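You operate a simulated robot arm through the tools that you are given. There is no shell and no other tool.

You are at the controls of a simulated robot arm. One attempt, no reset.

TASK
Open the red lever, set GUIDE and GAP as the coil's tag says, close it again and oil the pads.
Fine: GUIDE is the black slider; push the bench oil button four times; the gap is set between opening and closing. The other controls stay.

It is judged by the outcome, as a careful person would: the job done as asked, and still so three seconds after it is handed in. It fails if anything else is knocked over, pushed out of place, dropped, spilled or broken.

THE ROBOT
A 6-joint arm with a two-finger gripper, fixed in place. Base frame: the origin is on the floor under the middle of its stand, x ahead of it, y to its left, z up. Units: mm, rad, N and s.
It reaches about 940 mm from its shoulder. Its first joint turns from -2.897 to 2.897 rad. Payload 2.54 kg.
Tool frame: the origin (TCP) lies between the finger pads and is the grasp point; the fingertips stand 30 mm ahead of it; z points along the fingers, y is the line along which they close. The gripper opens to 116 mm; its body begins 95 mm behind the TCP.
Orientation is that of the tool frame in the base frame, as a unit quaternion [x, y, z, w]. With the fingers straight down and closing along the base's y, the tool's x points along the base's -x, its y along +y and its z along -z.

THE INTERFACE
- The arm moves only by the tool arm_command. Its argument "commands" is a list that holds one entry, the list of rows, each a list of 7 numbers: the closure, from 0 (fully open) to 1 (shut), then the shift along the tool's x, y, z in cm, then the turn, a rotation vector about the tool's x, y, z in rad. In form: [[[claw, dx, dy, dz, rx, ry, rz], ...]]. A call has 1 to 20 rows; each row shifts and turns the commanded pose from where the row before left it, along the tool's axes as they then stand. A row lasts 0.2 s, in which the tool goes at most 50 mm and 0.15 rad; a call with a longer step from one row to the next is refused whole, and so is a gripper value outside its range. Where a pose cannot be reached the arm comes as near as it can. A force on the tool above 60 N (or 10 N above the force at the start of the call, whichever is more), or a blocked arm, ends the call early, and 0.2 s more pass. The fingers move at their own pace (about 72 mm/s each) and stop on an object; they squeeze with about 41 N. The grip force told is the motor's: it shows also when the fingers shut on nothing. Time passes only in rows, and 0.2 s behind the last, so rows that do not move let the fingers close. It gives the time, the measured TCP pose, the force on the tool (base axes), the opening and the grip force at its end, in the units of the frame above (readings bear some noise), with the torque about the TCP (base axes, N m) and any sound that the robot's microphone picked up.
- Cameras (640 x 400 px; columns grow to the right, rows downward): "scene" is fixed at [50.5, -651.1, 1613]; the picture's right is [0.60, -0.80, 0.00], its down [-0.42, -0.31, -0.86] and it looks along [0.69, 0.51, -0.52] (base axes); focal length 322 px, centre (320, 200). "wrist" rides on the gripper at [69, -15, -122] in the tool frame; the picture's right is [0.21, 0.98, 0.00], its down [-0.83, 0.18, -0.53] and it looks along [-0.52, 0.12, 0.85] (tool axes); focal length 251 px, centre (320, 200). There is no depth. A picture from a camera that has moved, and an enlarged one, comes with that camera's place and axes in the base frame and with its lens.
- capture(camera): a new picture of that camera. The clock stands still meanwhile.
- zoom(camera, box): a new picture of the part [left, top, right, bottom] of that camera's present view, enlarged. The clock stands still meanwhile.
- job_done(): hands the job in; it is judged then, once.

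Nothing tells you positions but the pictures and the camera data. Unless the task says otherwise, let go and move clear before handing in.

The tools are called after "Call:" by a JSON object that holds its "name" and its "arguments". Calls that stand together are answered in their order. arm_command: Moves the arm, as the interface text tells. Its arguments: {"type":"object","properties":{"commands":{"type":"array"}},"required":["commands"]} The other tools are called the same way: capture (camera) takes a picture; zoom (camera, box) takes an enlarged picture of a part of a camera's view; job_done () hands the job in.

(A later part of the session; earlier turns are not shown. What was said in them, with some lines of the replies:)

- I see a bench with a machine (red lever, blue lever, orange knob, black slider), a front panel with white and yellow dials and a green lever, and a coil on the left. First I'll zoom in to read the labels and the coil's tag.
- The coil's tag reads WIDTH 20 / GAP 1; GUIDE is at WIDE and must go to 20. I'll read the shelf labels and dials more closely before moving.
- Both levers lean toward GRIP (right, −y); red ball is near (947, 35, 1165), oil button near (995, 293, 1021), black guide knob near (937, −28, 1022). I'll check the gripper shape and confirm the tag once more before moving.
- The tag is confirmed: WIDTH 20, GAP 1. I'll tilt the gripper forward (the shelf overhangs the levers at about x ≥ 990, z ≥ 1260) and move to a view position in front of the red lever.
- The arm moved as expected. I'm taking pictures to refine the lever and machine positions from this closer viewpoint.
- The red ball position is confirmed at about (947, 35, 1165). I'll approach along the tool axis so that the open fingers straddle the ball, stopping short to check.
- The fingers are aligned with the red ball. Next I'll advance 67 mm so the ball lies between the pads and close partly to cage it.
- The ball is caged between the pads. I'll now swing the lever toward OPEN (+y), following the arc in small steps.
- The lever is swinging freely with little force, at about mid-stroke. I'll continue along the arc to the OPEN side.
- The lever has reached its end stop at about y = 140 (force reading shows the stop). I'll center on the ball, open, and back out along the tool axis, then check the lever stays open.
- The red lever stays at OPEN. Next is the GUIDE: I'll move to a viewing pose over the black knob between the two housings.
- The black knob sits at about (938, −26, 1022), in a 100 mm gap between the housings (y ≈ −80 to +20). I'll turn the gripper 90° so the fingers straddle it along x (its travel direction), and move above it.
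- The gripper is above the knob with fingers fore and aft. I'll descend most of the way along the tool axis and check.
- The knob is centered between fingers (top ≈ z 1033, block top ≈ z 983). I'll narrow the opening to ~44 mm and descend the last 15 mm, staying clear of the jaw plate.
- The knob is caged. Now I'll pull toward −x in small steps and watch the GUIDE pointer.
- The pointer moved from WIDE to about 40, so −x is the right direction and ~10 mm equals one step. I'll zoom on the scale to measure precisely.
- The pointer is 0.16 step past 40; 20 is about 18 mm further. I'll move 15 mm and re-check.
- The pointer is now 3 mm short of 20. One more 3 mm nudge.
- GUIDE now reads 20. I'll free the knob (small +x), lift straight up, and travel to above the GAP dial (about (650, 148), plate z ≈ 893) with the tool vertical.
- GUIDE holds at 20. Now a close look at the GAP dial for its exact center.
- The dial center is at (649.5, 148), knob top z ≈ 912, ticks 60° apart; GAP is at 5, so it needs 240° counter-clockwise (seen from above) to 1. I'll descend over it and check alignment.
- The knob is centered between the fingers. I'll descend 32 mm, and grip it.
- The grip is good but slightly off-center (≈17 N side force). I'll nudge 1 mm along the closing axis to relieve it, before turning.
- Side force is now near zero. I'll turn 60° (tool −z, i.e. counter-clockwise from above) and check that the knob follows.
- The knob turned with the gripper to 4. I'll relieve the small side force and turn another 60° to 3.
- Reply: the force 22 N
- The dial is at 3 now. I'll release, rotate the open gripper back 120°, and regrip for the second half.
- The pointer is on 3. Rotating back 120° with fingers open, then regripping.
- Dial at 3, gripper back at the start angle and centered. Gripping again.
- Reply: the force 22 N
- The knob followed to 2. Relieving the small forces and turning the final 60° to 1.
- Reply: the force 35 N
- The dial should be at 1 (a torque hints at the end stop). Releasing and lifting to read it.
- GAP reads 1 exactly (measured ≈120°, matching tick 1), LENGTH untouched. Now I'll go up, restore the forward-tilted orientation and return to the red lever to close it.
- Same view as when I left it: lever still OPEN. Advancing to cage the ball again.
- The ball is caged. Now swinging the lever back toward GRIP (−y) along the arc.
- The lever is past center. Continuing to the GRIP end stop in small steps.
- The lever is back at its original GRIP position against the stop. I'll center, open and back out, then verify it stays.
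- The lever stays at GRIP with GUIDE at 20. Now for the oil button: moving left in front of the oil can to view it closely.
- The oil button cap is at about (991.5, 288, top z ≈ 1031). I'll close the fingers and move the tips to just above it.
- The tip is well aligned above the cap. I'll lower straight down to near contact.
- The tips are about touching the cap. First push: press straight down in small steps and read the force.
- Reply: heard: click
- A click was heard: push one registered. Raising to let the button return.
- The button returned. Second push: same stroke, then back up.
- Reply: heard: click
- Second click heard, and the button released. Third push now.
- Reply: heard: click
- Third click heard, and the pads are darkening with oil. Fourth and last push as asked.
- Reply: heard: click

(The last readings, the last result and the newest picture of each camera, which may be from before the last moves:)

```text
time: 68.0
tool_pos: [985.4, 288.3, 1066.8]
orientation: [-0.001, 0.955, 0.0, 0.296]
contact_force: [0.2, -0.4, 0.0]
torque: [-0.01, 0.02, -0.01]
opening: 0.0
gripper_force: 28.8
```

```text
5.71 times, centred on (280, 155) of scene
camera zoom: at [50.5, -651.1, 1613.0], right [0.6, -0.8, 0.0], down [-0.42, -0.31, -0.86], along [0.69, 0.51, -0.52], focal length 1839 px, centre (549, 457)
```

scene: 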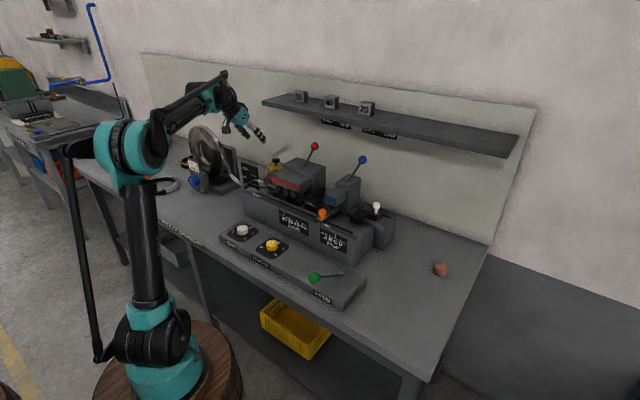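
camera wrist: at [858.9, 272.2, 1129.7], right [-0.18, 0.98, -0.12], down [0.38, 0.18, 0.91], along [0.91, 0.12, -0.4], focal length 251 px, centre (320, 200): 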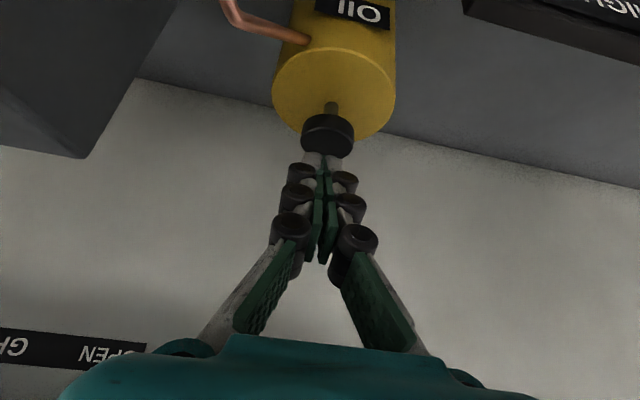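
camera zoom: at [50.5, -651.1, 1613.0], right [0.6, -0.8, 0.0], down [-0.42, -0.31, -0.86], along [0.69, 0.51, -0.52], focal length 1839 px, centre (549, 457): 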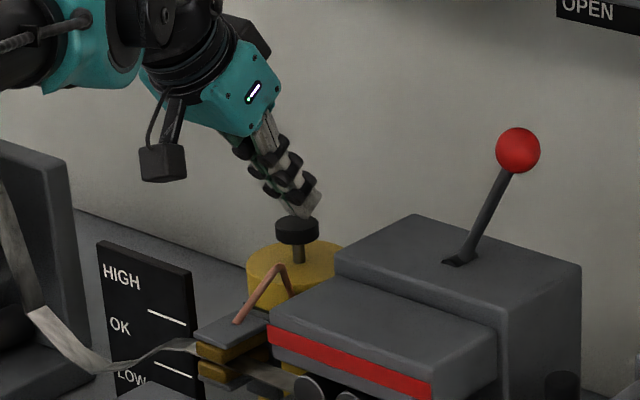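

Four clicks in total and the pads look oiled. I'll back away clear and do a final check of all the settings.

Call:
{"name": "arm_command", "arguments": {"commands": [[[1.0, -0.34, 0, -0.494, 0, 0, 0], [1.0, 0, 0, -3.5, 0, 0, 0], [1.0, 0, 0, -4, 0, 0, 0], [1.0, 0, 0, -4, 0, 0, 0], [1.0, 0, 0, -4.5, 0, 0, 0], [0.8, 0, 0, -4.5, 0, 0, 0], [0.6, 0, 0, -4.5, 0, 0, 0], [0.5, 0, 0, 0, 0, 0, 0]]]}}

Call:
{"name": "capture", "arguments": {"camera": "scene"}}

Call:
{"name": "zoom", "arguments": {"camera": "scene", "box": [240, 130, 400, 250]}}

Call:
{"name": "zoom", "arguments": {"camera": "scene", "box": [210, 200, 370, 310]}}

Call:
{"name": "zoom", "arguments": {"camera": "scene", "box": [170, 110, 290, 200]}}

```text
time: 69.8
tool_pos: [844.6, 289.3, 1280.6]
orientation: [0.0, 0.955, 0.0, 0.295]
contact_force: [-1.0, -0.1, 0.3]
torque: [-0.03, -0.01, 0.02]
opening: 58.1
gripper_force: 0.0
```

```text
taken
```

scene: 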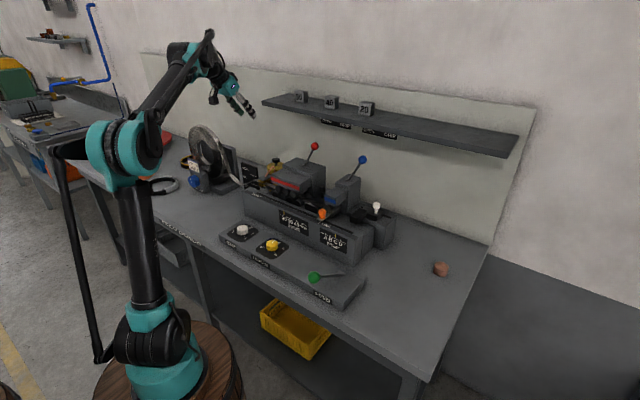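

```text
3.33 times, centred on (320, 190) of scene
camera zoom: at [50.5, -651.1, 1613.0], right [0.6, -0.8, 0.0], down [-0.42, -0.31, -0.86], along [0.69, 0.51, -0.52], focal length 1073 px, centre (320, 233)
```

zoom: 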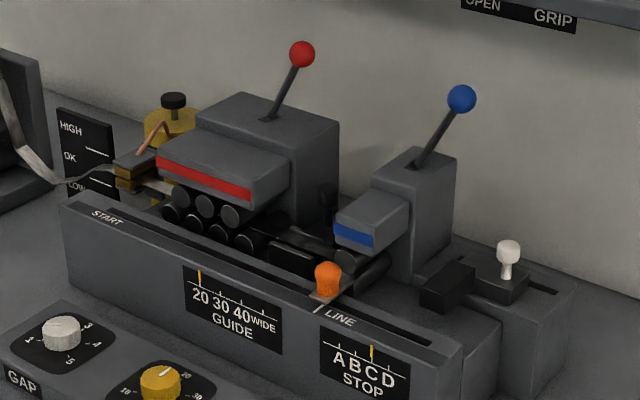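

```text
3.64 times, centred on (290, 255) of scene
camera zoom: at [50.5, -651.1, 1613.0], right [0.6, -0.8, 0.0], down [-0.42, -0.31, -0.86], along [0.69, 0.51, -0.52], focal length 1170 px, centre (429, 0)
```

zoom: 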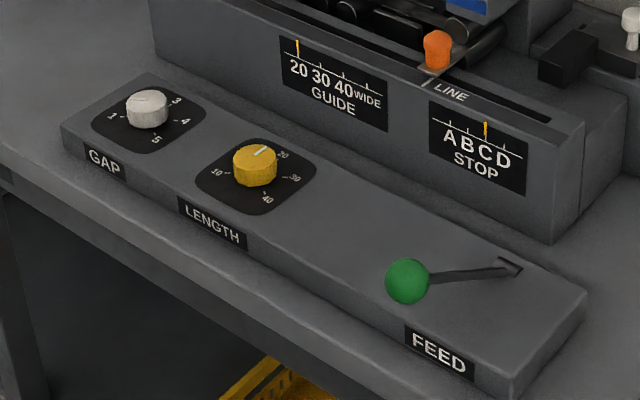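

```text
4.44 times, centred on (230, 155) of scene
camera zoom: at [50.5, -651.1, 1613.0], right [0.6, -0.8, 0.0], down [-0.42, -0.31, -0.86], along [0.69, 0.51, -0.52], focal length 1430 px, centre (720, 400)
```

zoom: 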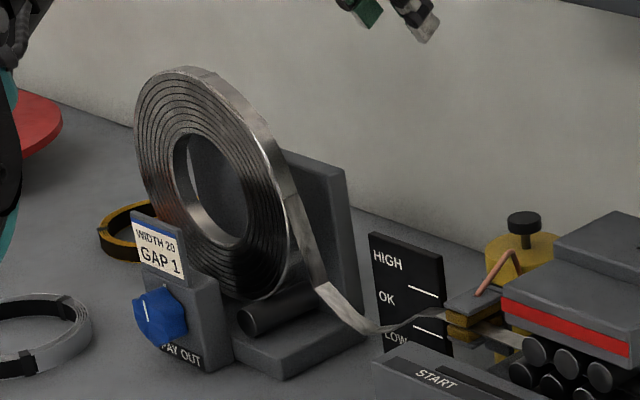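

Everything reads as required: red lever at GRIP, GUIDE 20, GAP 1, pads oiled, and the other controls and objects unchanged. One last precise look at the guide scale before handing in.

Call:
{"name": "zoom", "arguments": {"camera": "scene", "box": [275, 205, 325, 240]}}

Call:
{"name": "zoom", "arguments": {"camera": "scene", "box": [220, 210, 300, 260]}}

```text
11.43 times, centred on (300, 222) of scene
camera zoom: at [50.5, -651.1, 1613.0], right [0.6, -0.8, 0.0], down [-0.42, -0.31, -0.86], along [0.69, 0.51, -0.52], focal length 3678 px, centre (549, -57)
```

zoom: 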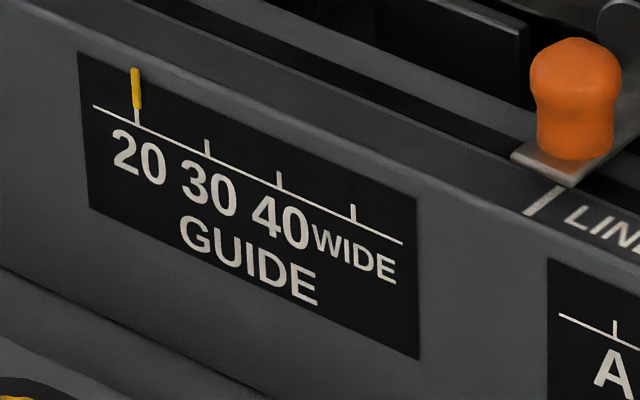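

```text
8.00 times, centred on (260, 235) of scene
camera zoom: at [50.5, -651.1, 1613.0], right [0.6, -0.8, 0.0], down [-0.42, -0.31, -0.86], along [0.69, 0.51, -0.52], focal length 2574 px, centre (800, -80)
```

zoom: 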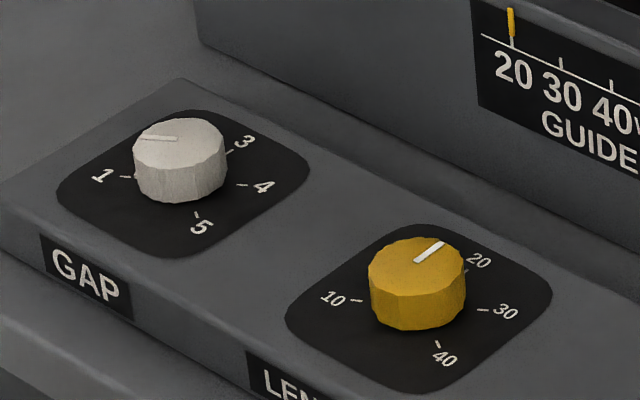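

GUIDE sits exactly on 20 and GAP on 1, the lever is closed, and the arm is clear. Handing in.

Call:
{"name": "job_done", "arguments": {}}

```text
The job is handed in.
```

The job is done and handed in; the result of the judging was not shown to me.

- **Red lever:** I opened it to its stop, then closed it again after GUIDE and GAP were set. It is back at GRIP, where it started.
- **GUIDE:** I moved the black slider from WIDE to 20, as the coil's tag says. The pointer sits on the 20 mark.
- **GAP:** I turned the dial from 5 to 1, as the tag says, while the lever was open.
- **Oil:** I pushed the bench oil button four times. A click was heard each time, and the pads have visibly darkened.

In the last pictures the other controls were where they started and nothing looked knocked or moved. The gripper is empty and clear of the bench.
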